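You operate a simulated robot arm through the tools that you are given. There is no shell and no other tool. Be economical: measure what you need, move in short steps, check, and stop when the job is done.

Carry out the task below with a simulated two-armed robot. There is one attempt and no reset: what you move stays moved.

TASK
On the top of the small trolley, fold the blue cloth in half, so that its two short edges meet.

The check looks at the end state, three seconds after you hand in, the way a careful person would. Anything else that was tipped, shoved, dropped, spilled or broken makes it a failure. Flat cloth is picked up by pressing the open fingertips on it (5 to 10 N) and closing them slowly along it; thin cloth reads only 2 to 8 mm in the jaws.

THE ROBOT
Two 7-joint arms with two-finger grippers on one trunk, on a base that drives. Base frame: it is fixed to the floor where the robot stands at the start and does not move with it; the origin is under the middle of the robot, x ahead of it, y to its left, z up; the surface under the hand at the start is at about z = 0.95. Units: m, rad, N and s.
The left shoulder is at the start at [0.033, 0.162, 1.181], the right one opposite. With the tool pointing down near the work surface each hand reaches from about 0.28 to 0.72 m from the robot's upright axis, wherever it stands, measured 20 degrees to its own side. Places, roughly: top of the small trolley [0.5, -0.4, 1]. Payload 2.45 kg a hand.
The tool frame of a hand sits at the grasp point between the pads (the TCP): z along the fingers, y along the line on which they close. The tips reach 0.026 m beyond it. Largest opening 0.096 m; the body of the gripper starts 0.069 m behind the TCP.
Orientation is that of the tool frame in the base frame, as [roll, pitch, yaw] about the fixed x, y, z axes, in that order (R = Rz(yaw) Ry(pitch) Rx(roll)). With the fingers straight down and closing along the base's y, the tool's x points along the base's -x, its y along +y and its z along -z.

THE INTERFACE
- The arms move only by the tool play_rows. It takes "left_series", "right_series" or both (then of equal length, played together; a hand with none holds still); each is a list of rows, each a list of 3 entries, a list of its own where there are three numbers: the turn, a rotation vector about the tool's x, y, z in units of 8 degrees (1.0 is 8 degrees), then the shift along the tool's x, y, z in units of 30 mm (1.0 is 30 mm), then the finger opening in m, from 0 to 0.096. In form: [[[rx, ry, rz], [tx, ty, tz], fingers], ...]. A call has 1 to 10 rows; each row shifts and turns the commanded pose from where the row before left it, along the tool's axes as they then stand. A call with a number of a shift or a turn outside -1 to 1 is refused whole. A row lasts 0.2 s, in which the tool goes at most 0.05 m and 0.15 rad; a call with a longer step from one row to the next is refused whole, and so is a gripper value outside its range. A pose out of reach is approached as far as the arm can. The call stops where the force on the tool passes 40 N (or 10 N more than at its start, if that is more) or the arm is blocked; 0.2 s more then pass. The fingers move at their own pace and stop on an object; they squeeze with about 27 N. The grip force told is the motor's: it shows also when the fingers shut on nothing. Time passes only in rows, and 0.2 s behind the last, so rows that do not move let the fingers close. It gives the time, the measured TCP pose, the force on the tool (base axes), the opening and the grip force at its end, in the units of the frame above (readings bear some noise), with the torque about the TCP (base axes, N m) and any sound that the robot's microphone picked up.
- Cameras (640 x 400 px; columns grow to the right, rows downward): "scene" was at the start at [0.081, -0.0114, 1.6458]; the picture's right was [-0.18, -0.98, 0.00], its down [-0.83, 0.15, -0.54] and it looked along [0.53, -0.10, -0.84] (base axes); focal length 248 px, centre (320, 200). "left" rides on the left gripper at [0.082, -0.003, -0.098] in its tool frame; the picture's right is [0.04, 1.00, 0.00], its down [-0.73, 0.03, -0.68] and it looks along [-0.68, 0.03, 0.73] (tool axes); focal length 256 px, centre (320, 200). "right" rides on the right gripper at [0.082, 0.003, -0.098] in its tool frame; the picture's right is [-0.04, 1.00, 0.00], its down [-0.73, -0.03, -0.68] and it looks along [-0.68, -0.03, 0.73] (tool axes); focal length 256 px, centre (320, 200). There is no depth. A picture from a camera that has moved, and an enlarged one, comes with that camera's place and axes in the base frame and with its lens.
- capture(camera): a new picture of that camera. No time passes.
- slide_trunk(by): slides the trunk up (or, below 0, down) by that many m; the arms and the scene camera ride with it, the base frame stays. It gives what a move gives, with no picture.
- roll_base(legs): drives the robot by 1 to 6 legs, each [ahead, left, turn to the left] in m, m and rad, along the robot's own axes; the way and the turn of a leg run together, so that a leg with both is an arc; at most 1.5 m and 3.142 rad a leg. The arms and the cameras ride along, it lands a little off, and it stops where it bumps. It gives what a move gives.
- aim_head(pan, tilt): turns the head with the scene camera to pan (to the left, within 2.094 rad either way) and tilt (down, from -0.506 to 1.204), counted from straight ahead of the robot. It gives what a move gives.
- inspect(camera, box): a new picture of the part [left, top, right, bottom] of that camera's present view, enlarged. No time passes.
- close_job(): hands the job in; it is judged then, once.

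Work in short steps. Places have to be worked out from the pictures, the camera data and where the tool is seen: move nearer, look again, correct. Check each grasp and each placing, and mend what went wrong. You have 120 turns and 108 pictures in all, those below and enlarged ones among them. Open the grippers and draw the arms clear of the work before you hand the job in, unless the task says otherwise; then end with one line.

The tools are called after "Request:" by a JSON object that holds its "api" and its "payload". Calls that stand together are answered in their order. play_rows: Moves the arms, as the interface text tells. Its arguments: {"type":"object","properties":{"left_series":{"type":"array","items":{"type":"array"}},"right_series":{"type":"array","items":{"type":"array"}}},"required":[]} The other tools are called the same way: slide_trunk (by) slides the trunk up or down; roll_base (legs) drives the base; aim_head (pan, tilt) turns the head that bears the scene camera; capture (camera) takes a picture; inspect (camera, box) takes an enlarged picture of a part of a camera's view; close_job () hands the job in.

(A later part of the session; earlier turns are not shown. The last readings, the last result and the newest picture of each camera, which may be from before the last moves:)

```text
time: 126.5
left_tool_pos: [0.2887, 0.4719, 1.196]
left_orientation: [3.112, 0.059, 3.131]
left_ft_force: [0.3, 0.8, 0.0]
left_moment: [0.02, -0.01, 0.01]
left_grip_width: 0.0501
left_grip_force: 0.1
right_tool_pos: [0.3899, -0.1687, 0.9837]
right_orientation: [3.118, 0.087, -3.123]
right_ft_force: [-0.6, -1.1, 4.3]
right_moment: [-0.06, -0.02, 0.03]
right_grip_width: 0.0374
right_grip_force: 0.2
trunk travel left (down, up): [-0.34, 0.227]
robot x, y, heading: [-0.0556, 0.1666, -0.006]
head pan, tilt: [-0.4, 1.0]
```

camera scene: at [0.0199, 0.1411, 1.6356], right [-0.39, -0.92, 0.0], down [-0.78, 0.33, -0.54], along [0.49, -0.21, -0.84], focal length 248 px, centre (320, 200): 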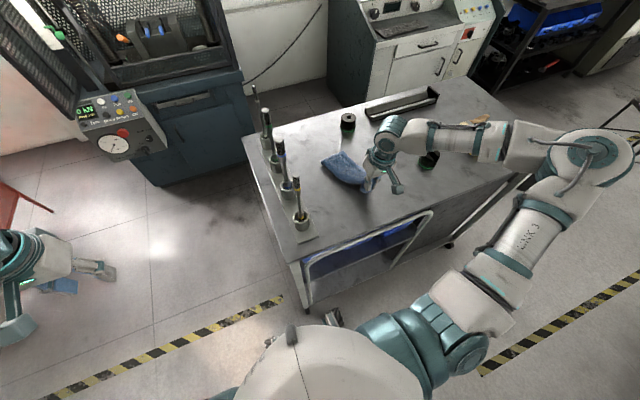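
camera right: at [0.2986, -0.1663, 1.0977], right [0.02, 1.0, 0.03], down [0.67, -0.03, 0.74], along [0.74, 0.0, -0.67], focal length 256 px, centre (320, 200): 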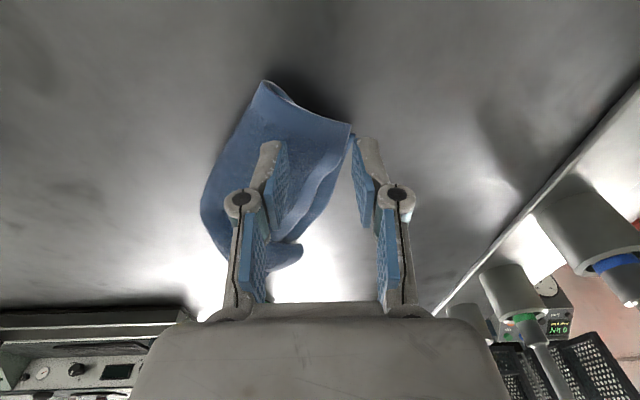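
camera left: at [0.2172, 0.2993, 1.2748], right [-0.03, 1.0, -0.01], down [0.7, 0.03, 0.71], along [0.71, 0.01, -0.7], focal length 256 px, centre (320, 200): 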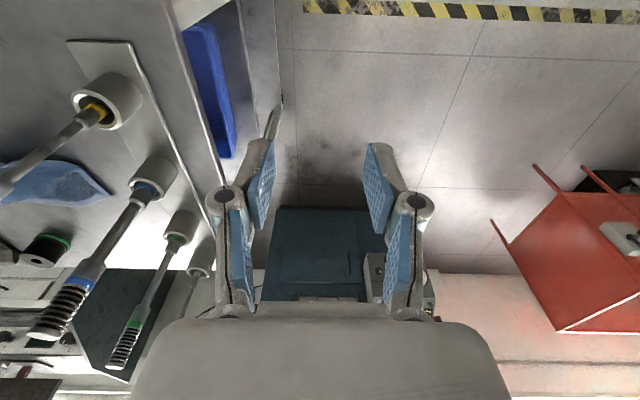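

Contact at ~4 N. Close slowly with a slight extra press.

Request:
{"api": "play_rows", "payload": {"right_series": [[[0, 0, 0], [0, 0, 0.04], 0.034], [[0, 0, 0], [0, 0, 0], 0.03], [[0, 0, 0], [0, 0, 0], 0.025], [[0, 0, 0], [0, 0, 0], 0.02], [[0, 0, 0], [0, 0, 0], 0.015], [[0, 0, 0], [0, 0, 0], 0.01], [[0, 0, 0], [0, 0, 0], 0.005], [[0, 0, 0], [0, 0, 0], 0], [[0, 0, 0], [0, 0, 0], 0]]}}

Request:
{"api": "play_rows", "payload": {"right_series": [[[0, 0, 0], [0, 0, -0.3], 0], [[0, 0, 0], [0, 0, -0.5], 0], [[0, 0, 0], [0, 0, -0.5], 0], [[0, 0, 0], [0, 0, -0.5], 0], [[0, 0, 0], [0, 0, -0.3], 0], [[0, 0, 0], [0, 0, 0], 0]]}}

Request:
{"api": "capture", "payload": {"camera": "right"}}

Request:
{"api": "inspect", "payload": {"camera": "scene", "box": [290, 100, 450, 200]}}

```text
time: 128.5
left_tool_pos: [0.2889, 0.4728, 1.1951]
left_orientation: [3.113, 0.06, 3.129]
left_ft_force: [-0.4, -0.1, 0.2]
left_moment: [0.02, -0.01, -0.01]
left_grip_width: 0.0499
left_grip_force: 0.0
right_tool_pos: [0.391, -0.167, 0.9813]
right_orientation: [3.118, 0.085, -3.124]
right_ft_force: [0.5, -2.0, 6.1]
right_moment: [-0.14, 0.02, -0.01]
right_grip_width: 0.0059
right_grip_force: 26.8
trunk travel left (down, up): [-0.34, 0.227]
robot x, y, heading: [-0.0577, 0.1681, -0.003]
head pan, tilt: [-0.4, 1.0]
```

```text
time: 129.9
left_tool_pos: [0.2895, 0.4726, 1.1968]
left_orientation: [3.112, 0.06, 3.13]
left_ft_force: [-0.1, 0.4, -0.1]
left_moment: [-0.01, -0.02, 0.0]
left_grip_width: 0.0499
left_grip_force: 0.1
right_tool_pos: [0.3852, -0.1711, 1.0445]
right_orientation: [3.118, 0.087, -3.123]
right_ft_force: [-0.8, 1.0, 0.1]
right_moment: [0.0, 0.0, -0.01]
right_grip_width: 0.006
right_grip_force: 27.3
trunk travel left (down, up): [-0.34, 0.227]
robot x, y, heading: [-0.0555, 0.1675, -0.007]
head pan, tilt: [-0.4, 1.0]
```

```text
46 pictures are left
camera right: at [0.2955, -0.1717, 1.1358], right [0.02, 1.0, 0.03], down [0.67, -0.03, 0.74], along [0.74, 0.0, -0.67], focal length 256 px, centre (320, 200)
```

right: 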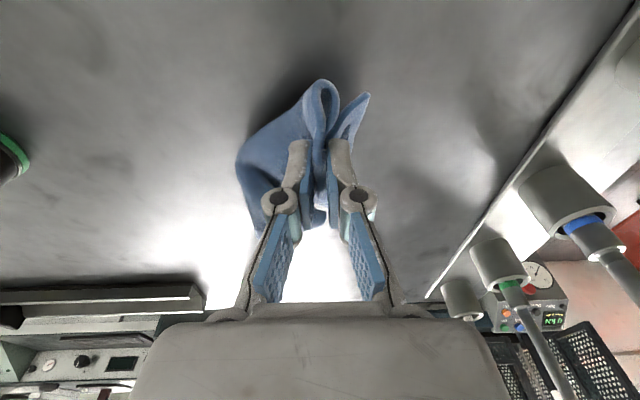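

```text
4.00 times, centred on (370, 150) of scene
camera zoom: at [0.0208, 0.1417, 1.6356], right [-0.39, -0.92, 0.0], down [-0.78, 0.33, -0.54], along [0.49, -0.21, -0.84], focal length 991 px, centre (120, 400)
```

zoom: 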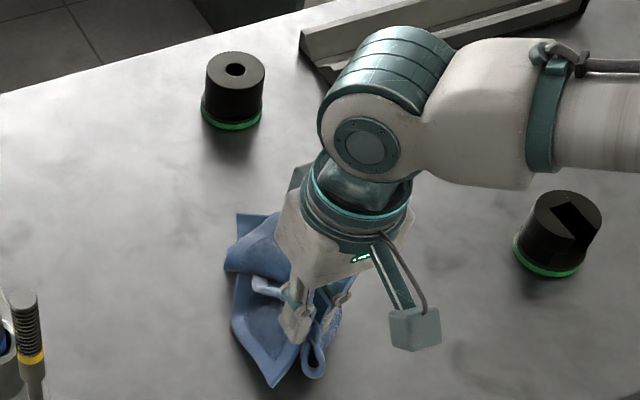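

A ridge of the top layer is held and the lower corner stays on the table at left. Swing it over to the right and lower.

Request:
{"api": "play_rows", "payload": {"right_series": [[[0, 0, 0], [0, -0.25, -0.3], 0], [[0, 0, 0], [0, -0.45, -0.3], 0], [[0, 0, 0], [0, -0.55, -0.1], 0], [[0, 0, 0], [0, -0.6, 0.1], 0], [[0, 0, 0], [0, -0.6, 0.3], 0], [[0, 0, 0], [0, -0.6, 0.4], 0], [[0, 0, 0], [0, -0.6, 0.5], 0], [[0, 0, 0], [0, -0.5, 0.6], 0], [[0, 0, 0], [0, -0.4, 0.5], 0], [[0, 0, 0], [0, -0.2, 0.2], 0]]}}

Request:
{"api": "capture", "payload": {"camera": "right"}}

Request:
{"api": "inspect", "payload": {"camera": "scene", "box": [290, 100, 450, 200]}}

```text
time: 132.1
left_tool_pos: [0.2878, 0.4722, 1.1966]
left_orientation: [3.112, 0.061, 3.129]
left_ft_force: [-0.3, -0.2, 0.5]
left_moment: [-0.01, 0.02, -0.02]
left_grip_width: 0.05
left_grip_force: 0.1
right_tool_pos: [0.3929, -0.3115, 0.9835]
right_orientation: [3.118, 0.091, -3.121]
right_ft_force: [0.4, 0.1, 5.5]
right_moment: [0.04, -0.03, -0.02]
right_grip_width: 0.006
right_grip_force: 27.4
trunk travel left (down, up): [-0.34, 0.227]
robot x, y, heading: [-0.0576, 0.1658, -0.001]
head pan, tilt: [-0.4, 1.0]
```

```text
44 pictures are left
camera right: at [0.303, -0.3125, 1.0754], right [0.02, 1.0, 0.03], down [0.67, -0.03, 0.74], along [0.74, 0.0, -0.67], focal length 256 px, centre (320, 200)
```

right: 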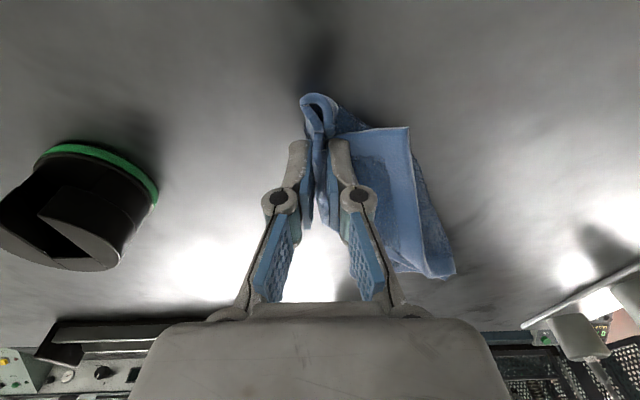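

```text
4.00 times, centred on (370, 150) of scene
camera zoom: at [0.0191, 0.1421, 1.6358], right [-0.39, -0.92, 0.0], down [-0.78, 0.33, -0.54], along [0.49, -0.21, -0.84], focal length 991 px, centre (120, 400)
```

zoom: 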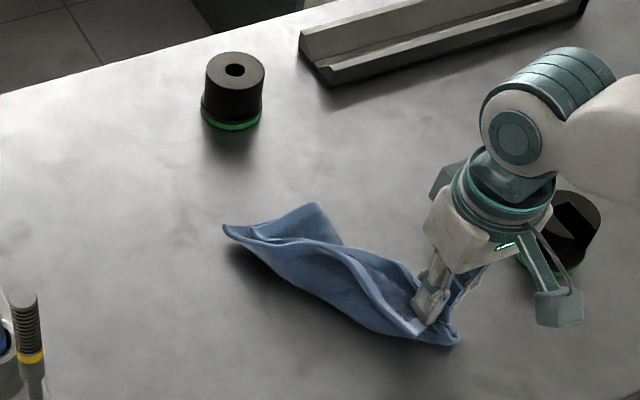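

Both layers came along. Release here and retreat upward to view how it lies.

Request:
{"api": "play_rows", "payload": {"right_series": [[[0, 0, 0], [0, 0, 0], 0.02], [[0, 0, 0], [0, 0, 0], 0.03], [[0, 0, 0], [0, 0, -0.6], 0.03], [[0, 0, 0], [0, 0, -0.9], 0.03], [[0, 0, 0], [0, 0, -0.9], 0.03], [[0, 0, 0], [0.5, 0, -0.9], 0.03], [[0, 0, 0], [0.9, 0, -0.9], 0.03], [[0, 0, 0], [0.9, 0, -0.7], 0.03], [[0, 0, 0], [0.6, 0, 0], 0.03], [[0, 0, 0], [0, 0, 0], 0.03]]}}

Request:
{"api": "inspect", "payload": {"camera": "scene", "box": [330, 130, 426, 190]}}

Request:
{"api": "inspect", "payload": {"camera": "right", "box": [240, 40, 480, 190]}}

```text
time: 134.3
left_tool_pos: [0.2878, 0.4721, 1.1975]
left_orientation: [3.111, 0.059, 3.129]
left_ft_force: [0.7, -0.7, -0.3]
left_moment: [0.06, -0.01, -0.01]
left_grip_width: 0.0499
left_grip_force: 0.0
right_tool_pos: [0.2945, -0.3171, 1.1226]
right_orientation: [3.119, 0.088, -3.123]
right_ft_force: [-1.2, 0.7, -0.5]
right_moment: [-0.01, -0.04, 0.01]
right_grip_width: 0.03
right_grip_force: 0.1
trunk travel left (down, up): [-0.34, 0.227]
robot x, y, heading: [-0.0568, 0.1709, -0.01]
head pan, tilt: [-0.4, 1.0]
```

```text
6.67 times, centred on (378, 160) of scene
camera zoom: at [0.0197, 0.1401, 1.6356], right [-0.39, -0.92, 0.0], down [-0.78, 0.33, -0.54], along [0.49, -0.21, -0.84], focal length 1652 px, centre (-67, 467)
```

zoom: 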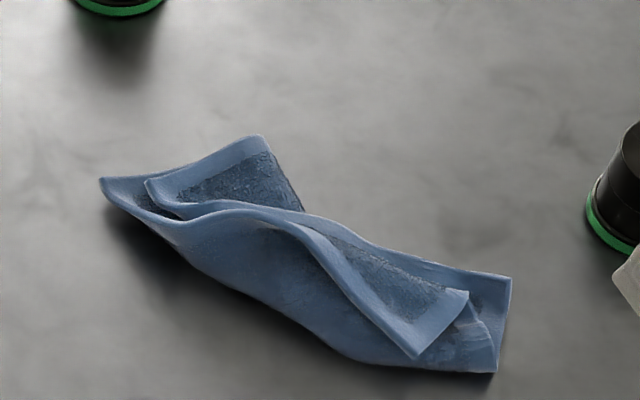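

```text
2.67 times, centred on (360, 115) of right
camera zoom: at [0.2046, -0.3183, 1.2138], right [0.02, 1.0, 0.03], down [0.67, -0.03, 0.74], along [0.74, 0.0, -0.67], focal length 683 px, centre (213, 427)
```

zoom: 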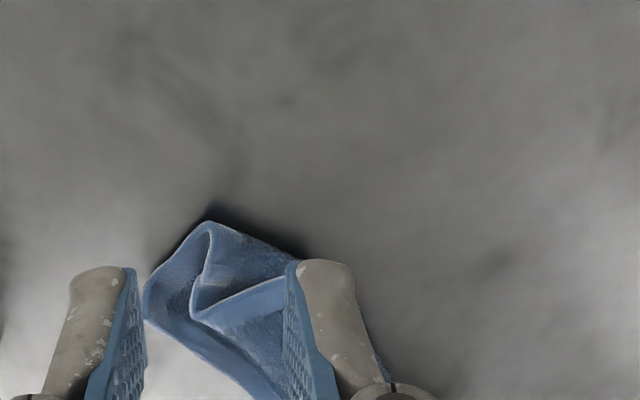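

I read it now as a lengthwise fold with the crease on the far-right side and free edges to the near-left. I'll pinch the crease's middle (~[0.473,-0.29], closing across it), lift it as a tent and lower it further left so the two flaps splay open. Rotate and approach.

Request:
{"api": "play_rows", "payload": {"right_series": [[[0, 0, -0.9], [0, 0, 0], 0.042], [[0, 0, -0.9], [0, 0, 0], 0.042], [[0, 0, -0.9], [0, 0, 0], 0.042], [[0, 0, -0.9], [0, 0, 0], 0.042], [[0, 0, 0], [-0.8, -0.3, 0.2], 0.042], [[0, 0, 0], [-1, -0.36, 0.4], 0.042], [[0, 0, 0], [-1, -0.36, 0.6], 0.042], [[0, 0, 0], [-1, -0.36, 0.6], 0.042], [[0, 0, 0], [-0.9, -0.36, 0.6], 0.042], [[0, 0, 0], [-0.55, -0.24, 0.4], 0.042]]}}

Request:
{"api": "capture", "payload": {"camera": "right"}}

```text
time: 136.5
left_tool_pos: [0.2892, 0.4725, 1.1956]
left_orientation: [3.112, 0.059, 3.129]
left_ft_force: [-1.4, -0.3, -0.2]
left_moment: [-0.01, 0.03, 0.01]
left_grip_width: 0.05
left_grip_force: 0.1
right_tool_pos: [0.4676, -0.2869, 1.0528]
right_orientation: [-3.121, 0.088, -2.618]
right_ft_force: [-0.2, -0.2, 1.0]
right_moment: [-0.02, 0.0, 0.0]
right_grip_width: 0.042
right_grip_force: 0.0
trunk travel left (down, up): [-0.34, 0.227]
robot x, y, heading: [-0.06, 0.1674, -0.003]
head pan, tilt: [-0.4, 1.0]
```

```text
40 pictures are left
camera right: at [0.3871, -0.3279, 1.1444], right [-0.46, 0.89, -0.02], down [0.59, 0.32, 0.74], along [0.66, 0.33, -0.67], focal length 256 px, centre (320, 200)
```

right: 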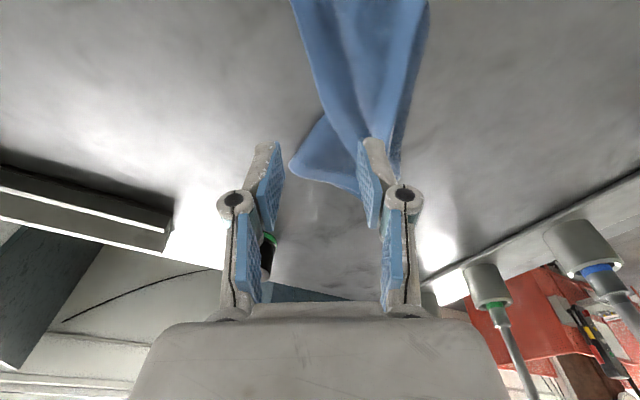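

The crease boundary passes near the gap centre. Shift 6 mm onto the cloth and descend to contact.

Request:
{"api": "play_rows", "payload": {"right_series": [[[0, 0, 0], [0, 0.1, 0.4], 0.042], [[0, 0, 0], [0, 0.1, 0.5], 0.042], [[0, 0, 0], [0, 0, 0.5], 0.042], [[0, 0, 0], [0, 0, 0.5], 0.042], [[0, 0, 0], [0, 0, 0.3], 0.042], [[0, 0, 0], [0, 0, 0.12], 0.042], [[0, 0, 0], [0, 0, 0.06], 0.042], [[0, 0, 0], [0, 0, 0], 0.042]]}}

```text
time: 138.3
left_tool_pos: [0.288, 0.4747, 1.1977]
left_orientation: [3.112, 0.06, 3.13]
left_ft_force: [0.3, 0.5, 0.8]
left_moment: [0.01, -0.01, -0.02]
left_grip_width: 0.0498
left_grip_force: 0.0
right_tool_pos: [0.4687, -0.278, 0.9861]
right_orientation: [-3.117, 0.09, -2.619]
right_ft_force: [-0.9, 2.4, 12.5]
right_moment: [0.3, 0.24, 0.02]
right_grip_width: 0.0478
right_grip_force: 2.8
trunk travel left (down, up): [-0.34, 0.227]
robot x, y, heading: [-0.061, 0.1704, 0.001]
head pan, tilt: [-0.4, 1.0]
```

Contact on the folded layers. Close slowly and lift slightly.

Request:
{"api": "play_rows", "payload": {"right_series": [[[0, 0, 0], [0, 0, 0.03], 0.036], [[0, 0, 0], [0, 0, 0.03], 0.03], [[0, 0, 0], [0, 0, 0], 0.024], [[0, 0, 0], [0, 0, 0], 0.018], [[0, 0, 0], [0, 0, 0], 0.012], [[0, 0, 0], [0, 0, 0], 0.006], [[0, 0, 0], [0, 0, 0], 0], [[0, 0, 0], [0, 0, 0], 0], [[0, 0, 0], [0, 0, -0.4], 0], [[0, 0, 0], [0, 0, -0.6], 0]]}}

Request:
{"api": "play_rows", "payload": {"right_series": [[[0, 0, 0], [0, 0, -0.6], 0], [[0, 0, 0], [0, 0, -0.6], 0], [[0, 0, 0], [0, 0, -0.6], 0], [[0, 0, 0], [0, 0, -0.6], 0], [[0, 0, 0], [0, 0, -0.4], 0], [[0, 0, 0], [0, 0, 0], 0], [[0, 0, 0], [0, 0, 0], 0]]}}

Request:
{"api": "capture", "payload": {"camera": "right"}}

Request:
{"api": "inspect", "payload": {"camera": "scene", "box": [290, 80, 450, 180]}}

```text
time: 140.5
left_tool_pos: [0.2889, 0.4717, 1.1963]
left_orientation: [3.112, 0.061, 3.129]
left_ft_force: [0.0, 0.2, -0.1]
left_moment: [-0.03, 0.0, -0.03]
left_grip_width: 0.05
left_grip_force: 0.0
right_tool_pos: [0.4658, -0.2812, 1.0103]
right_orientation: [-3.121, 0.086, -2.619]
right_ft_force: [0.3, 0.5, -0.1]
right_moment: [0.07, -0.01, 0.01]
right_grip_width: 0.0013
right_grip_force: 25.6
trunk travel left (down, up): [-0.34, 0.227]
robot x, y, heading: [-0.0594, 0.1692, -0.003]
head pan, tilt: [-0.4, 1.0]
```

```text
time: 142.1
left_tool_pos: [0.2873, 0.4716, 1.1969]
left_orientation: [3.112, 0.06, 3.129]
left_ft_force: [0.7, 0.0, 0.5]
left_moment: [-0.05, -0.02, 0.02]
left_grip_width: 0.0501
left_grip_force: 0.1
right_tool_pos: [0.4605, -0.282, 1.0949]
right_orientation: [-3.118, 0.086, -2.617]
right_ft_force: [-0.2, 0.1, -0.1]
right_moment: [-0.01, -0.01, 0.06]
right_grip_width: 0.0026
right_grip_force: 31.3
trunk travel left (down, up): [-0.34, 0.227]
robot x, y, heading: [-0.059, 0.1706, -0.002]
head pan, tilt: [-0.4, 1.0]
```

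```text
39 pictures are left
camera right: at [0.3799, -0.324, 1.1857], right [-0.46, 0.89, -0.02], down [0.59, 0.32, 0.74], along [0.66, 0.33, -0.67], focal length 256 px, centre (320, 200)
```

right: 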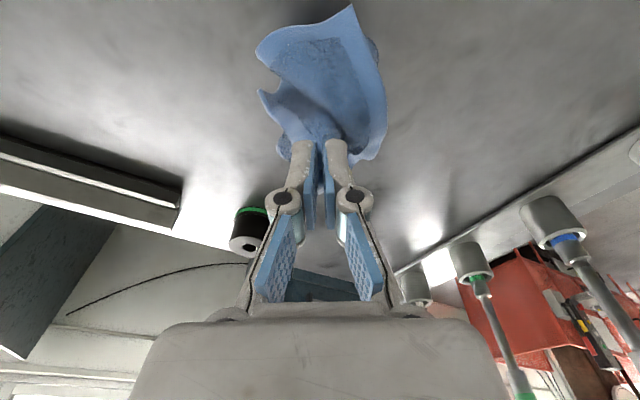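

```text
4.00 times, centred on (370, 130) of scene
camera zoom: at [0.0207, 0.1411, 1.6356], right [-0.39, -0.92, 0.0], down [-0.78, 0.33, -0.54], along [0.49, -0.21, -0.84], focal length 991 px, centre (120, 480)
```

zoom: 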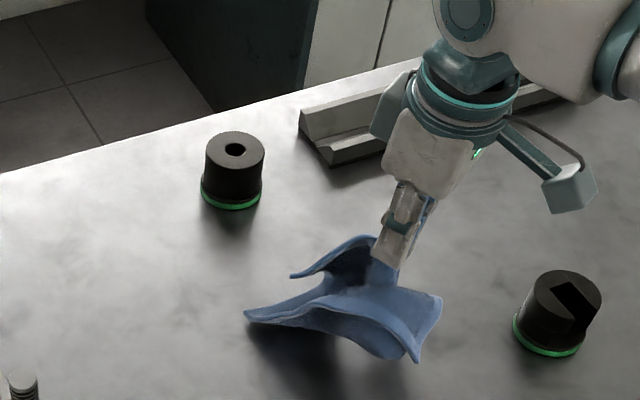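

It opened like a tent, flaps splayed. Shift it 9 cm left and lower straight down.

Request:
{"api": "play_rows", "payload": {"right_series": [[[0, 0, 0], [-0.1, 0.2, 0], 0], [[0, 0, 0], [-0.2, 0.35, 0], 0], [[0, 0, 0], [-0.25, 0.45, 0], 0], [[0, 0, 0], [-0.27, 0.48, 0], 0], [[0, 0, 0], [-0.25, 0.45, 0], 0], [[0, 0, 0], [-0.2, 0.35, 0.1], 0], [[0, 0, 0], [-0.15, 0.25, 0.3], 0], [[0, 0, 0], [0, 0.1, 0.5], 0], [[0, 0, 0], [0, 0, 0.6], 0], [[0, 0, 0], [0, 0, 0.4], 0]]}}

Request:
{"api": "play_rows", "payload": {"right_series": [[[0, 0, 0], [0, 0, 0.4], 0], [[0, 0, 0], [0, 0, 0.4], 0], [[0, 0, 0], [0, 0, 0.4], 0], [[0, 0, 0], [0, 0, 0.3], 0], [[0, 0, 0], [0, 0, 0], 0]]}}

Request:
{"api": "inspect", "payload": {"camera": "scene", "box": [290, 90, 450, 190]}}

```text
time: 144.3
left_tool_pos: [0.2888, 0.473, 1.1958]
left_orientation: [3.113, 0.059, 3.131]
left_ft_force: [0.5, 0.2, 0.1]
left_moment: [-0.01, 0.03, 0.03]
left_grip_width: 0.0498
left_grip_force: 0.1
right_tool_pos: [0.4624, -0.1937, 1.0402]
right_orientation: [-3.12, 0.088, -2.617]
right_ft_force: [0.2, 0.4, 0.0]
right_moment: [0.0, -0.01, 0.0]
right_grip_width: 0.0016
right_grip_force: 26.5
trunk travel left (down, up): [-0.34, 0.227]
robot x, y, heading: [-0.064, 0.1669, -0.004]
head pan, tilt: [-0.4, 1.0]
```

```text
time: 145.5
left_tool_pos: [0.2888, 0.4728, 1.1963]
left_orientation: [3.113, 0.059, 3.128]
left_ft_force: [0.5, -0.8, 0.0]
left_moment: [0.01, 0.03, 0.01]
left_grip_width: 0.05
left_grip_force: 0.0
right_tool_pos: [0.4675, -0.1904, 0.996]
right_orientation: [-3.119, 0.087, -2.617]
right_ft_force: [-0.5, -0.7, 1.4]
right_moment: [0.0, -0.01, -0.01]
right_grip_width: 0.0033
right_grip_force: 24.7
trunk travel left (down, up): [-0.34, 0.227]
robot x, y, heading: [-0.0546, 0.168, -0.007]
head pan, tilt: [-0.4, 1.0]
```

```text
4.00 times, centred on (370, 140) of scene
camera zoom: at [0.0208, 0.1418, 1.6356], right [-0.39, -0.92, 0.0], down [-0.78, 0.33, -0.54], along [0.49, -0.21, -0.84], focal length 991 px, centre (120, 440)
```

zoom: 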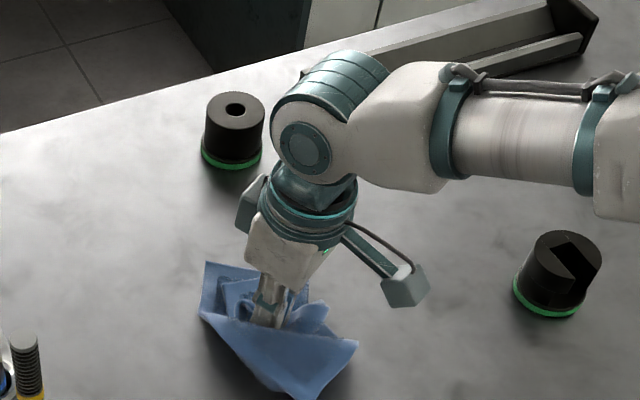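

Spread around the hand. Lower the rest, release and rise for a look.

Request:
{"api": "play_rows", "payload": {"right_series": [[[0, 0, 0], [0, 0, 0.2], 0], [[0, 0, 0], [0, 0, 0.15], 0], [[0, 0, 0], [0, 0, 0], 0.015], [[0, 0, 0], [0, 0, 0], 0.03], [[0, 0, 0], [0, 0, -0.6], 0.03], [[0, 0, 0], [0, 0, -0.9], 0.03], [[0, 0, 0], [0, -0.5, -0.9], 0.03], [[0, 0, 0], [0.3, -0.8, -0.9], 0.03], [[0, 0, 0], [0.5, -0.9, -0.8], 0.03], [[0, 0, 0], [0.4, -0.5, 0], 0.03]]}}

Request:
{"api": "inspect", "payload": {"camera": "scene", "box": [310, 120, 438, 200]}}

Request:
{"api": "capture", "payload": {"camera": "right"}}

```text
time: 147.7
left_tool_pos: [0.289, 0.471, 1.1977]
left_orientation: [3.11, 0.059, 3.129]
left_ft_force: [-0.4, -1.1, -0.1]
left_moment: [0.02, 0.0, -0.02]
left_grip_width: 0.0498
left_grip_force: 0.1
right_tool_pos: [0.4647, -0.2842, 1.1052]
right_orientation: [-3.121, 0.087, -2.619]
right_ft_force: [0.6, -0.3, 0.0]
right_moment: [0.01, 0.0, 0.01]
right_grip_width: 0.03
right_grip_force: 0.1
trunk travel left (down, up): [-0.34, 0.227]
robot x, y, heading: [-0.0573, 0.167, -0.0]
head pan, tilt: [-0.4, 1.0]
```

```text
5.00 times, centred on (374, 160) of scene
camera zoom: at [0.0211, 0.1398, 1.6355], right [-0.39, -0.92, 0.0], down [-0.78, 0.33, -0.54], along [0.49, -0.21, -0.84], focal length 1239 px, centre (50, 400)
```

zoom: 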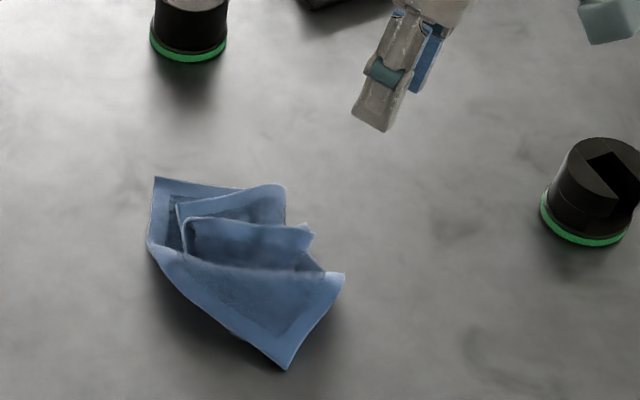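

```text
35 pictures are left
camera right: at [0.3854, -0.3247, 1.1964], right [-0.46, 0.89, -0.02], down [0.59, 0.32, 0.74], along [0.66, 0.33, -0.67], focal length 256 px, centre (320, 200)
```

right: 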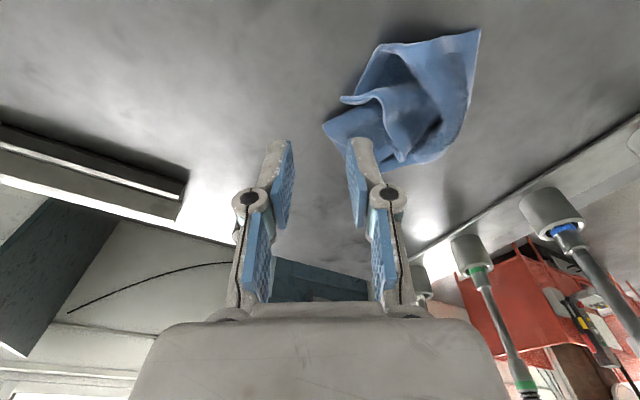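

Good progress: one long edge lies straight along x at y≈-0.17; the rest is pleated to the right. Zoom in from the hand camera to find the free right edge.

Request:
{"api": "inspect", "payload": {"camera": "right", "box": [310, 15, 502, 135]}}

Request:
{"api": "inspect", "payload": {"camera": "scene", "box": [334, 150, 390, 185]}}

```text
3.33 times, centred on (406, 75) of right
camera zoom: at [0.3854, -0.3247, 1.1964], right [-0.46, 0.89, -0.02], down [0.59, 0.32, 0.74], along [0.66, 0.33, -0.67], focal length 853 px, centre (33, 617)
```

zoom: 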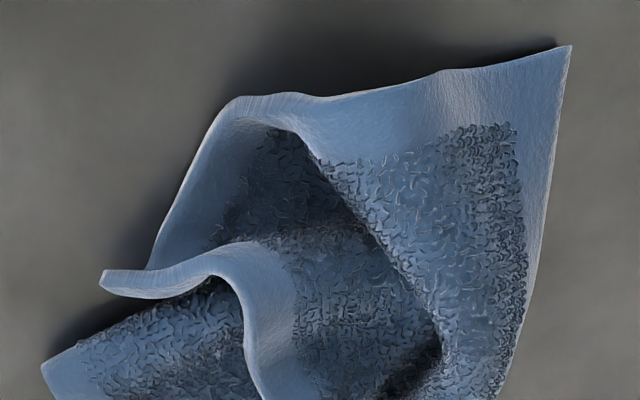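

```text
11.43 times, centred on (362, 168) of scene
camera zoom: at [0.0211, 0.1398, 1.6355], right [-0.39, -0.92, 0.0], down [-0.78, 0.33, -0.54], along [0.49, -0.21, -0.84], focal length 2832 px, centre (-160, 571)
```

zoom: 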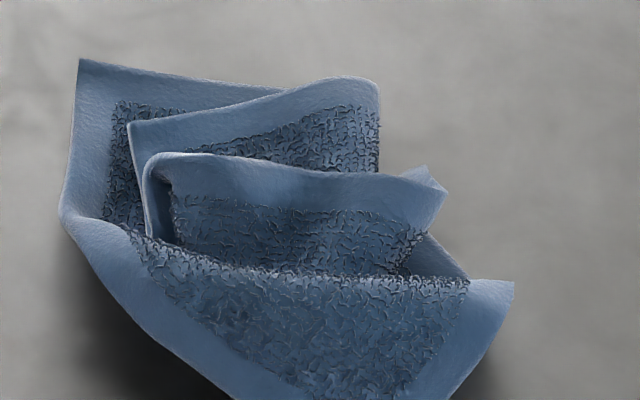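

Strip near [0.47,-0.23] appears to be the far-right corner region standing as an upright wall (running mostly along y). I'll straddle it with the fingers closing across it, near its right tip, and pull that corner to the right-far.

Request:
{"api": "play_rows", "payload": {"right_series": [[[0, 0, -0.8], [0, 0, 0], 0.045], [[0, 0, -0.8], [0, 0, 0], 0.045], [[0, 0, -0.8], [0, 0, 0], 0.045], [[0, 0, -0.8], [0, 0, 0], 0.045], [[0, 0, -0.75], [0, 0, 0], 0.045], [[0, 0, 0], [-0.4, 0.25, 0.3], 0.045], [[0, 0, 0], [-0.4, 0.25, 0.5], 0.045], [[0, 0, 0], [-0.4, 0.25, 0.6], 0.045], [[0, 0, 0], [-0.26, 0.2, 0.6], 0.045], [[0, 0, 0], [0, 0, 0.4], 0.045]]}}

Request:
{"api": "capture", "payload": {"camera": "right"}}

Request:
{"api": "inspect", "payload": {"camera": "scene", "box": [318, 130, 414, 190]}}

```text
time: 149.9
left_tool_pos: [0.2891, 0.4717, 1.196]
left_orientation: [3.112, 0.06, 3.13]
left_ft_force: [-0.6, -0.1, -0.5]
left_moment: [-0.02, 0.02, -0.01]
left_grip_width: 0.05
left_grip_force: 0.1
right_tool_pos: [0.4683, -0.2283, 1.0344]
right_orientation: [-3.077, 0.063, -2.067]
right_ft_force: [0.6, 1.0, -0.6]
right_moment: [0.0, 0.02, 0.01]
right_grip_width: 0.0448
right_grip_force: 0.2
trunk travel left (down, up): [-0.34, 0.227]
robot x, y, heading: [-0.0604, 0.1695, 0.001]
head pan, tilt: [-0.4, 1.0]
```

```text
32 pictures are left
camera right: at [0.4181, -0.3017, 1.1276], right [-0.86, 0.51, -0.06], down [0.31, 0.61, 0.72], along [0.41, 0.6, -0.69], focal length 256 px, centre (320, 200)
```

right: 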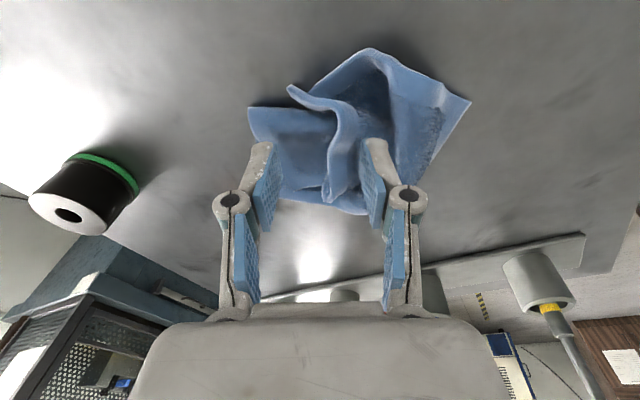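

```text
6.67 times, centred on (366, 160) of scene
camera zoom: at [0.0213, 0.1412, 1.6356], right [-0.39, -0.92, 0.0], down [-0.78, 0.33, -0.54], along [0.49, -0.21, -0.84], focal length 1652 px, centre (13, 467)
```

zoom: 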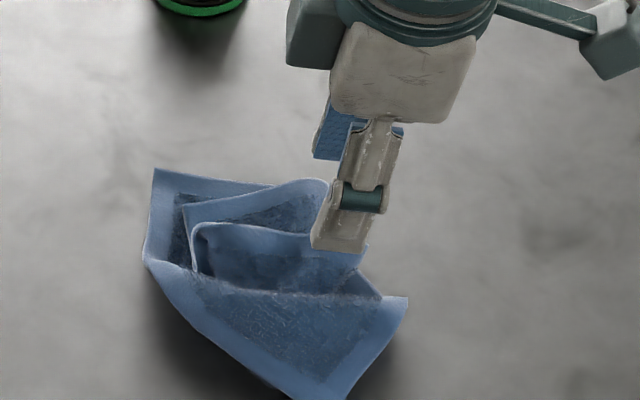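

The wall sits between the fingers. Descend ~4.5 cm and close.

Request:
{"api": "play_rows", "payload": {"right_series": [[[0, 0, 0], [0, 0.15, 0.4], 0.045], [[0, 0, 0], [0, 0.1, 0.5], 0.045], [[0, 0, 0], [0, 0, 0.4], 0.045], [[0, 0, 0], [0, 0, 0.2], 0.045], [[0, 0, 0], [0, 0, 0], 0.035], [[0, 0, 0], [0, 0, 0], 0.025], [[0, 0, 0], [0, 0, 0], 0.015], [[0, 0, 0], [0, 0, 0], 0.005], [[0, 0, 0], [0, 0, 0], 0], [[0, 0, 0], [0, 0, 0], 0]]}}

Request:
{"api": "capture", "payload": {"camera": "right"}}

```text
time: 152.1
left_tool_pos: [0.2887, 0.4718, 1.1971]
left_orientation: [3.112, 0.059, 3.129]
left_ft_force: [-0.5, -0.6, -0.2]
left_moment: [0.02, -0.03, 0.01]
left_grip_width: 0.05
left_grip_force: 0.0
right_tool_pos: [0.4659, -0.2224, 0.9903]
right_orientation: [-3.077, 0.062, -2.063]
right_ft_force: [-0.1, -0.5, 0.1]
right_moment: [0.04, 0.03, 0.0]
right_grip_width: 0.0032
right_grip_force: 25.9
trunk travel left (down, up): [-0.34, 0.227]
robot x, y, heading: [-0.0563, 0.1689, -0.008]
head pan, tilt: [-0.4, 1.0]
```

```text
30 pictures are left
camera right: at [0.4153, -0.2966, 1.083], right [-0.86, 0.51, -0.06], down [0.31, 0.61, 0.72], along [0.41, 0.6, -0.69], focal length 256 px, centre (320, 200)
```

right: 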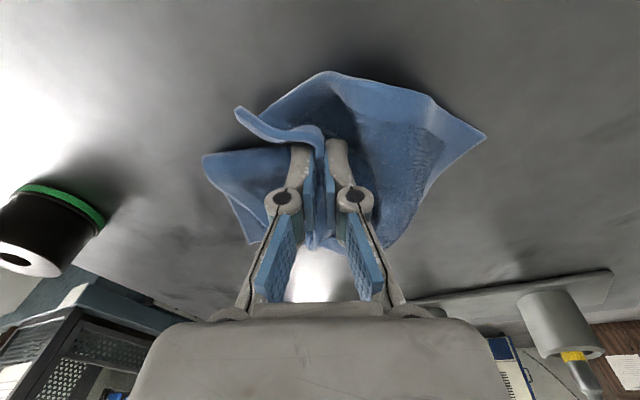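

Gripped single sheet with the corner projecting. Lift slightly and pull it right-far toward (0.56,-0.34).

Request:
{"api": "play_rows", "payload": {"right_series": [[[0, 0, 0], [0, 0, -0.5], 0], [[0, 0, 0], [0.1, -0.25, -0.5], 0], [[0, 0, 0], [0.2, -0.45, -0.2], 0], [[0, 0, 0], [0.25, -0.6, 0], 0], [[0, 0, 0], [0.28, -0.65, 0], 0], [[0, 0, 0], [0.28, -0.65, 0], 0], [[0, 0, 0], [0.28, -0.65, 0.2], 0], [[0, 0, 0], [0.25, -0.6, 0.3], 0], [[0, 0, 0], [0.2, -0.45, 0.4], 0], [[0, 0, 0], [0.1, -0.25, 0.2], 0]]}}

Request:
{"api": "inspect", "payload": {"camera": "scene", "box": [310, 110, 438, 190]}}

```text
time: 154.3
left_tool_pos: [0.2896, 0.4719, 1.1972]
left_orientation: [3.112, 0.058, 3.131]
left_ft_force: [-0.1, 0.4, 0.9]
left_moment: [0.0, -0.02, -0.04]
left_grip_width: 0.0499
left_grip_force: 0.0
right_tool_pos: [0.5588, -0.3379, 0.9985]
right_orientation: [-3.079, 0.063, -2.064]
right_ft_force: [-0.3, -0.1, 0.3]
right_moment: [0.0, 0.01, -0.01]
right_grip_width: 0.0036
right_grip_force: 24.4
trunk travel left (down, up): [-0.34, 0.227]
robot x, y, heading: [-0.0569, 0.1703, -0.004]
head pan, tilt: [-0.4, 1.0]
```

```text
5.00 times, centred on (374, 150) of scene
camera zoom: at [0.0221, 0.1412, 1.6355], right [-0.39, -0.92, 0.0], down [-0.78, 0.33, -0.54], along [0.49, -0.21, -0.84], focal length 1239 px, centre (50, 450)
```

zoom: 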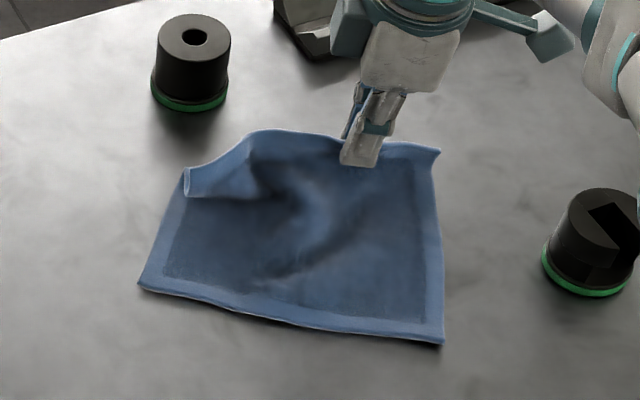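

Excellent — the cloth is now spread out as a full rectangle with only its far-left corner curled. Lower, release and rise.

Request:
{"api": "play_rows", "payload": {"right_series": [[[0, 0, 0], [0, -0.1, 0.3], 0], [[0, 0, 0], [0, 0, 0.15], 0], [[0, 0, 0], [0, 0, 0], 0.015], [[0, 0, 0], [0, 0, 0], 0.03], [[0, 0, 0], [0, 0, -0.5], 0.03], [[0, 0, 0], [0, 0, -0.9], 0.03], [[0, 0, 0], [0, 0, -0.9], 0.03], [[0, 0, 0], [0.4, 0, -0.9], 0.03], [[0, 0, 0], [0.8, 0, -0.8], 0.03], [[0, 0, 0], [0.5, 0, 0], 0.03]]}}

Request:
{"api": "inspect", "payload": {"camera": "scene", "box": [310, 110, 438, 190]}}

Request:
{"api": "capture", "payload": {"camera": "right"}}

```text
time: 156.5
left_tool_pos: [0.2873, 0.4714, 1.197]
left_orientation: [3.109, 0.061, 3.13]
left_ft_force: [0.1, -0.3, 0.4]
left_moment: [0.01, -0.06, -0.01]
left_grip_width: 0.0502
left_grip_force: 0.0
right_tool_pos: [0.5263, -0.3884, 1.1004]
right_orientation: [-3.078, 0.063, -2.065]
right_ft_force: [-0.6, -0.2, 0.6]
right_moment: [0.02, 0.01, -0.01]
right_grip_width: 0.03
right_grip_force: 0.1
trunk travel left (down, up): [-0.34, 0.227]
robot x, y, heading: [-0.0564, 0.1651, 0.0]
head pan, tilt: [-0.4, 1.0]
```

```text
5.00 times, centred on (374, 150) of scene
camera zoom: at [0.0216, 0.1397, 1.6355], right [-0.39, -0.92, 0.0], down [-0.78, 0.33, -0.54], along [0.49, -0.21, -0.84], focal length 1239 px, centre (50, 450)
```

zoom: 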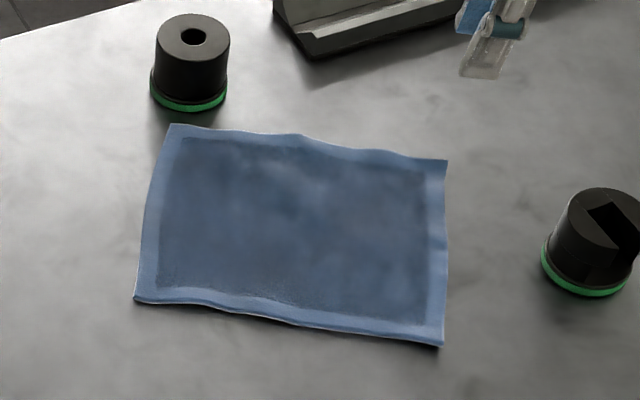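

```text
27 pictures are left
camera right: at [0.4771, -0.4632, 1.1935], right [-0.86, 0.51, -0.06], down [0.31, 0.61, 0.72], along [0.41, 0.6, -0.69], focal length 256 px, centre (320, 200)
```

right: 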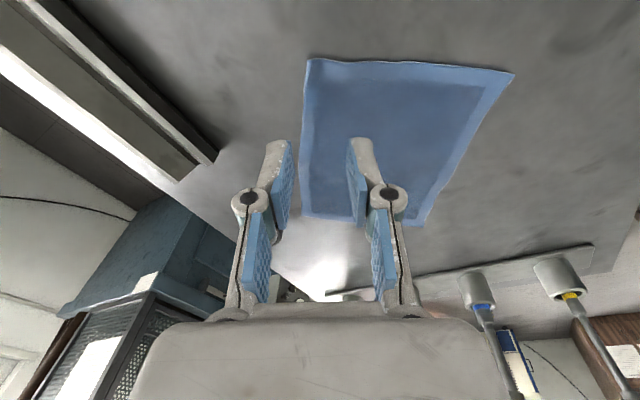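

The cloth is flat now: corners about TL(0.666,-0.239), BL(0.515,-0.137), TR(0.543,-0.415), BR(0.392,-0.314). The far-left corner is close to a black cylinder, so I'll first drag the cloth ~6 cm toward the robot by pressing open fingertips near the near long edge.

Request:
{"api": "play_rows", "payload": {"right_series": [[[0, 0, 0], [-0.2, 0.25, 0.1], 0.07], [[0, 0, 0], [-0.35, 0.45, 0.3], 0.07], [[0, 0, 0], [-0.4, 0.55, 0.4], 0.07], [[0, 0, 0], [-0.45, 0.6, 0.5], 0.07], [[0, 0, 0], [-0.45, 0.6, 0.5], 0.07], [[0, 0, 0], [-0.45, 0.6, 0.5], 0.07], [[0, 0, 0], [-0.4, 0.55, 0.5], 0.07], [[0, 0, 0], [-0.3, 0.45, 0.5], 0.07], [[0, 0, 0], [-0.2, 0.25, 0.4], 0.07], [[0, 0, 0], [0, 0, 0], 0.07]]}}

Request:
{"api": "play_rows", "payload": {"right_series": [[[0, 0, 0], [0, 0, 0.12], 0.07], [[0, 0, 0], [0, 0, 0], 0.07]]}}

```text
time: 158.7
left_tool_pos: [0.289, 0.4723, 1.1965]
left_orientation: [3.111, 0.06, 3.129]
left_ft_force: [-0.2, 0.0, -0.1]
left_moment: [0.02, 0.01, -0.04]
left_grip_width: 0.0499
left_grip_force: 0.1
right_tool_pos: [0.4687, -0.2396, 0.9872]
right_orientation: [-3.077, 0.064, -2.064]
right_ft_force: [-0.1, -0.5, -0.4]
right_moment: [-0.02, 0.0, -0.01]
right_grip_width: 0.07
right_grip_force: 0.1
trunk travel left (down, up): [-0.34, 0.227]
robot x, y, heading: [-0.0579, 0.1689, -0.008]
head pan, tilt: [-0.4, 1.0]
```

```text
time: 159.3
left_tool_pos: [0.2893, 0.4718, 1.1963]
left_orientation: [3.113, 0.059, 3.128]
left_ft_force: [-0.6, -0.2, 0.0]
left_moment: [0.03, 0.01, 0.01]
left_grip_width: 0.0498
left_grip_force: 0.0
right_tool_pos: [0.4685, -0.2398, 0.9842]
right_orientation: [-3.078, 0.061, -2.064]
right_ft_force: [0.0, -0.9, 0.4]
right_moment: [0.01, 0.01, -0.03]
right_grip_width: 0.0698
right_grip_force: 0.0
trunk travel left (down, up): [-0.34, 0.227]
robot x, y, heading: [-0.0576, 0.1668, -0.004]
head pan, tilt: [-0.4, 1.0]
```

No contact yet; press further and then check force.

Request:
{"api": "play_rows", "payload": {"right_series": [[[0, 0, 0], [0, 0, 0.1], 0.07], [[0, 0, 0], [0, 0, 0.06], 0.07], [[0, 0, 0], [0, 0, 0.06], 0.07], [[0, 0, 0], [0, 0, 0], 0.07]]}}

```text
time: 160.3
left_tool_pos: [0.2883, 0.4726, 1.1964]
left_orientation: [3.11, 0.059, 3.13]
left_ft_force: [0.9, -0.1, 0.0]
left_moment: [0.03, 0.0, 0.02]
left_grip_width: 0.0502
left_grip_force: 0.1
right_tool_pos: [0.4688, -0.2402, 0.9793]
right_orientation: [-3.077, 0.064, -2.064]
right_ft_force: [0.7, -0.1, 0.5]
right_moment: [-0.01, -0.04, 0.0]
right_grip_width: 0.0701
right_grip_force: 0.0
trunk travel left (down, up): [-0.34, 0.227]
robot x, y, heading: [-0.0539, 0.1694, -0.005]
head pan, tilt: [-0.4, 1.0]
```

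Press ~3.5 mm more and drag 6 cm toward the robot along the short-axis direction.

Request:
{"api": "play_rows", "payload": {"right_series": [[[0, 0, 0], [0, 0, 0.06], 0.07], [[0, 0, 0], [0, 0, 0.06], 0.07], [[0, 0, 0], [0, 0.15, 0], 0.07], [[0, 0, 0], [0, 0.3, 0], 0.07], [[0, 0, 0], [0, 0.35, 0], 0.07], [[0, 0, 0], [0, 0.4, 0], 0.07], [[0, 0, 0], [0, 0.4, 0], 0.07], [[0, 0, 0], [0, 0.3, 0], 0.07], [[0, 0, 0], [0, 0.1, 0], 0.07], [[0, 0, 0], [0, 0, 0], 0.07]]}}

Request:
{"api": "inspect", "payload": {"camera": "scene", "box": [300, 110, 428, 190]}}

```text
time: 162.5
left_tool_pos: [0.2882, 0.4732, 1.1959]
left_orientation: [3.112, 0.058, 3.13]
left_ft_force: [-0.8, 0.2, -0.5]
left_moment: [-0.02, 0.03, 0.0]
left_grip_width: 0.05
left_grip_force: 0.1
right_tool_pos: [0.4167, -0.2113, 0.972]
right_orientation: [-3.077, 0.062, -2.066]
right_ft_force: [1.7, -0.9, 4.0]
right_moment: [-0.08, -0.03, 0.01]
right_grip_width: 0.0729
right_grip_force: 1.2
trunk travel left (down, up): [-0.34, 0.227]
robot x, y, heading: [-0.0598, 0.1696, -0.005]
head pan, tilt: [-0.4, 1.0]
```

```text
5.00 times, centred on (364, 150) of scene
camera zoom: at [0.0204, 0.1416, 1.6356], right [-0.39, -0.92, 0.0], down [-0.78, 0.33, -0.54], along [0.49, -0.21, -0.84], focal length 1239 px, centre (100, 450)
```

zoom: 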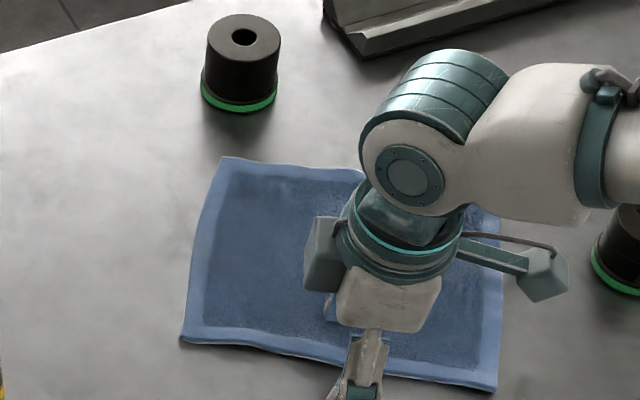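

The cloth moved ~4.5 cm; corners now ≈TL(0.632,-0.222), BL(0.480,-0.117), BR(0.360,-0.297), TR(0.512,-0.402). Next, lift and move to the far-left corner TL to pinch its end (closing along the short edge).

Request:
{"api": "play_rows", "payload": {"right_series": [[[0, 0, 0], [0, 0, -0.8], 0.05], [[0, 0, 0.7], [0, 0, -0.9], 0.032], [[0, 0, 0], [-0.3, -0.45, -0.3], 0.032], [[0, 0, 0], [-0.5, -0.7, 0], 0.032], [[0, 0, 0], [-0.52, -0.75, 0], 0.032], [[0, 0, 0], [-0.52, -0.75, 0], 0.032], [[0, 0, 0], [-0.52, -0.75, 0], 0.032], [[0, 0, 0], [-0.52, -0.75, 0], 0.032], [[0, 0, 0], [-0.52, -0.75, 0], 0.032], [[0, 0, 0], [-0.44, -0.65, 0], 0.032]]}}

Request:
{"api": "capture", "payload": {"camera": "right"}}

Request:
{"api": "inspect", "payload": {"camera": "scene", "box": [300, 110, 428, 190]}}

```text
time: 164.7
left_tool_pos: [0.2874, 0.4737, 1.1956]
left_orientation: [3.11, 0.059, 3.13]
left_ft_force: [-0.8, 0.1, 0.0]
left_moment: [0.0, -0.01, 0.01]
left_grip_width: 0.0499
left_grip_force: 0.1
right_tool_pos: [0.5934, -0.2099, 1.0495]
right_orientation: [-3.083, 0.069, -2.162]
right_ft_force: [0.0, 0.1, 0.0]
right_moment: [0.0, 0.02, 0.02]
right_grip_width: 0.0318
right_grip_force: 0.0
right hand out of reach, approached as far as the arm can: row 10
trunk travel left (down, up): [-0.34, 0.227]
robot x, y, heading: [-0.059, 0.1678, -0.001]
head pan, tilt: [-0.4, 1.0]
```

```text
25 pictures are left
camera right: at [0.5377, -0.2784, 1.1404], right [-0.8, 0.59, -0.06], down [0.37, 0.57, 0.73], along [0.46, 0.56, -0.68], focal length 256 px, centre (320, 200)
```

right: 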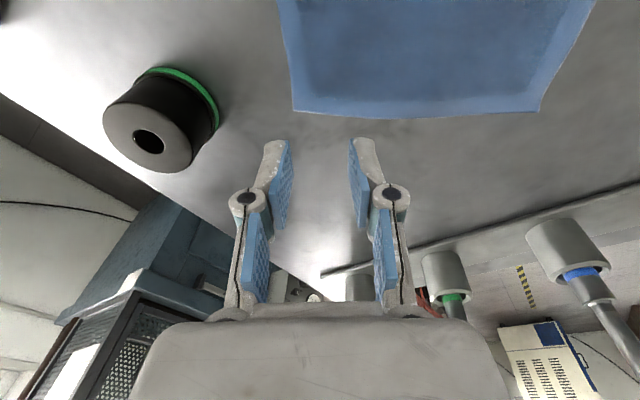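

```text
5.00 times, centred on (364, 150) of scene
camera zoom: at [0.0218, 0.1424, 1.6356], right [-0.39, -0.92, 0.0], down [-0.78, 0.33, -0.54], along [0.49, -0.21, -0.84], focal length 1239 px, centre (100, 450)
```

zoom: 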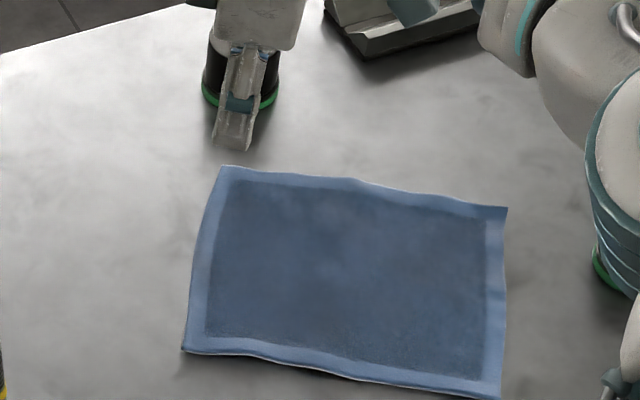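

TCP is at the arm's reach limit but nearly right; descending should gain reach. Descend, then nudge 8 mm outward/6 mm far.

Request:
{"api": "play_rows", "payload": {"right_series": [[[0, 0, 0], [0, 0, 0.3], 0.032], [[0, 0, 0], [0, 0, 0.5], 0.032], [[0, 0, 0], [0, 0, 0.5], 0.032], [[0, 0, 0], [0, 0, 0.4], 0.032], [[0, 0, 0], [-0.15, -0.1, 0.2], 0.032], [[0, 0, 0], [-0.12, -0.1, 0.1], 0.032], [[0, 0, 0], [0, 0, 0], 0.032]]}}

```text
time: 166.3
left_tool_pos: [0.2898, 0.4732, 1.1961]
left_orientation: [3.113, 0.058, 3.128]
left_ft_force: [-1.0, 0.0, 0.1]
left_moment: [0.01, -0.03, 0.03]
left_grip_width: 0.0498
left_grip_force: 0.1
right_tool_pos: [0.5874, -0.2076, 0.9935]
right_orientation: [-3.082, 0.07, -2.163]
right_ft_force: [-0.2, 0.6, 0.3]
right_moment: [-0.02, -0.02, 0.01]
right_grip_width: 0.0318
right_grip_force: 0.0
right hand out of reach, approached as far as the arm can: row 2, 3, 5, 6
trunk travel left (down, up): [-0.34, 0.227]
robot x, y, heading: [-0.0581, 0.1652, -0.002]
head pan, tilt: [-0.4, 1.0]
```

Reach limit. I raise the hand and drive the base 4 cm forward (still within its original stance), then realign.

Request:
{"api": "play_rows", "payload": {"right_series": [[[0, 0, 0], [0, 0.3, -0.6], 0.032], [[0, 0, 0], [0, 0.5, -0.8], 0.032], [[0, 0, 0], [0, 0.3, -0.2], 0.032], [[0, 0, 0], [0, 0, 0], 0.032]]}}

Request:
{"api": "roll_base", "payload": {"legs": [[0.04, 0, 0]]}}

Request:
{"api": "aim_head", "payload": {"pan": -0.4, "tilt": 1.0}}

Request:
{"api": "aim_head", "payload": {"pan": -0.4, "tilt": 1.0}}

```text
time: 167.3
left_tool_pos: [0.2878, 0.4725, 1.196]
left_orientation: [3.111, 0.06, 3.129]
left_ft_force: [0.4, 0.2, 0.4]
left_moment: [-0.01, -0.01, 0.01]
left_grip_width: 0.0499
left_grip_force: 0.0
right_tool_pos: [0.5566, -0.192, 1.0391]
right_orientation: [-3.082, 0.068, -2.164]
right_ft_force: [0.4, 0.2, -0.1]
right_moment: [-0.01, -0.02, 0.01]
right_grip_width: 0.0319
right_grip_force: 0.0
trunk travel left (down, up): [-0.34, 0.227]
robot x, y, heading: [-0.0588, 0.1655, -0.003]
head pan, tilt: [-0.4, 1.0]
```

```text
time: 168.2
left_tool_pos: [0.3231, 0.4734, 1.1972]
left_orientation: [3.114, 0.066, 3.128]
left_ft_force: [-0.1, -1.1, 0.9]
left_moment: [0.01, 0.0, -0.03]
left_grip_width: 0.0502
left_grip_force: 0.0
right_tool_pos: [0.5905, -0.1927, 1.0426]
right_orientation: [-3.078, 0.071, -2.163]
right_ft_force: [-0.4, -0.3, 0.7]
right_moment: [0.08, -0.03, -0.03]
right_grip_width: 0.0319
right_grip_force: 0.1
trunk travel left (down, up): [-0.34, 0.227]
robot x, y, heading: [-0.0185, 0.1663, -0.002]
head pan, tilt: [-0.4, 1.0]
```

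```text
time: 168.8
left_tool_pos: [0.3241, 0.473, 1.1987]
left_orientation: [3.113, 0.064, 3.129]
left_ft_force: [-0.3, 0.1, -0.2]
left_moment: [0.0, -0.01, -0.05]
left_grip_width: 0.0502
left_grip_force: 0.1
right_tool_pos: [0.592, -0.1909, 1.0418]
right_orientation: [-3.08, 0.072, -2.163]
right_ft_force: [-0.8, 0.1, -0.6]
right_moment: [-0.03, 0.03, -0.01]
right_grip_width: 0.0319
right_grip_force: 0.1
trunk travel left (down, up): [-0.34, 0.227]
robot x, y, heading: [-0.0196, 0.165, 0.0]
head pan, tilt: [-0.4, 1.0]
```

```text
time: 169.4
left_tool_pos: [0.325, 0.4715, 1.1968]
left_orientation: [3.111, 0.063, 3.129]
left_ft_force: [0.2, -0.5, 0.9]
left_moment: [0.0, -0.03, 0.0]
left_grip_width: 0.05
left_grip_force: 0.0
right_tool_pos: [0.594, -0.1909, 1.0421]
right_orientation: [-3.081, 0.071, -2.163]
right_ft_force: [1.1, -0.7, 0.6]
right_moment: [-0.02, -0.01, -0.01]
right_grip_width: 0.032
right_grip_force: 0.1
trunk travel left (down, up): [-0.34, 0.227]
robot x, y, heading: [-0.018, 0.1655, -0.005]
head pan, tilt: [-0.4, 1.0]
```

No rocking this time. Align to the corner and descend to contact.

Request:
{"api": "play_rows", "payload": {"right_series": [[[0, 0, 0], [0.1, -0.12, 0.3], 0.032], [[0, 0, 0], [0.14, -0.2, 0.45], 0.032], [[0, 0, 0], [0.13, -0.17, 0.45], 0.032], [[0, 0, 0], [0, 0, 0.4], 0.032], [[0, 0, 0], [0, 0, 0.25], 0.032], [[0, 0, 0], [0, 0, 0.1], 0.032], [[0, 0, 0], [0, 0, 0.08], 0.032], [[0, 0, 0], [0, 0, 0], 0.032]]}}

Request:
{"api": "capture", "payload": {"camera": "right"}}

```text
time: 171.2
left_tool_pos: [0.3246, 0.4721, 1.1978]
left_orientation: [3.112, 0.063, 3.129]
left_ft_force: [0.4, 0.5, 0.5]
left_moment: [0.03, -0.01, -0.01]
left_grip_width: 0.0501
left_grip_force: 0.0
right_tool_pos: [0.6063, -0.2074, 0.9812]
right_orientation: [-3.08, 0.073, -2.165]
right_ft_force: [-0.7, -0.6, 2.0]
right_moment: [0.08, 0.09, 0.01]
right_grip_width: 0.032
right_grip_force: 0.1
trunk travel left (down, up): [-0.34, 0.227]
robot x, y, heading: [-0.0192, 0.1664, -0.004]
head pan, tilt: [-0.4, 1.0]
```

```text
23 pictures are left
camera right: at [0.5492, -0.2763, 1.0728], right [-0.8, 0.59, -0.06], down [0.37, 0.57, 0.73], along [0.47, 0.56, -0.68], focal length 256 px, centre (320, 200)
```

right: 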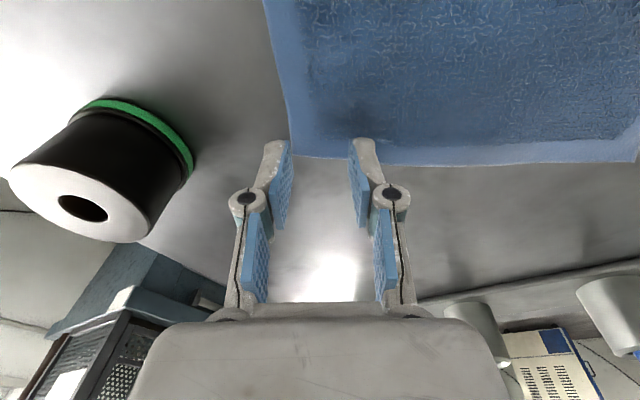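

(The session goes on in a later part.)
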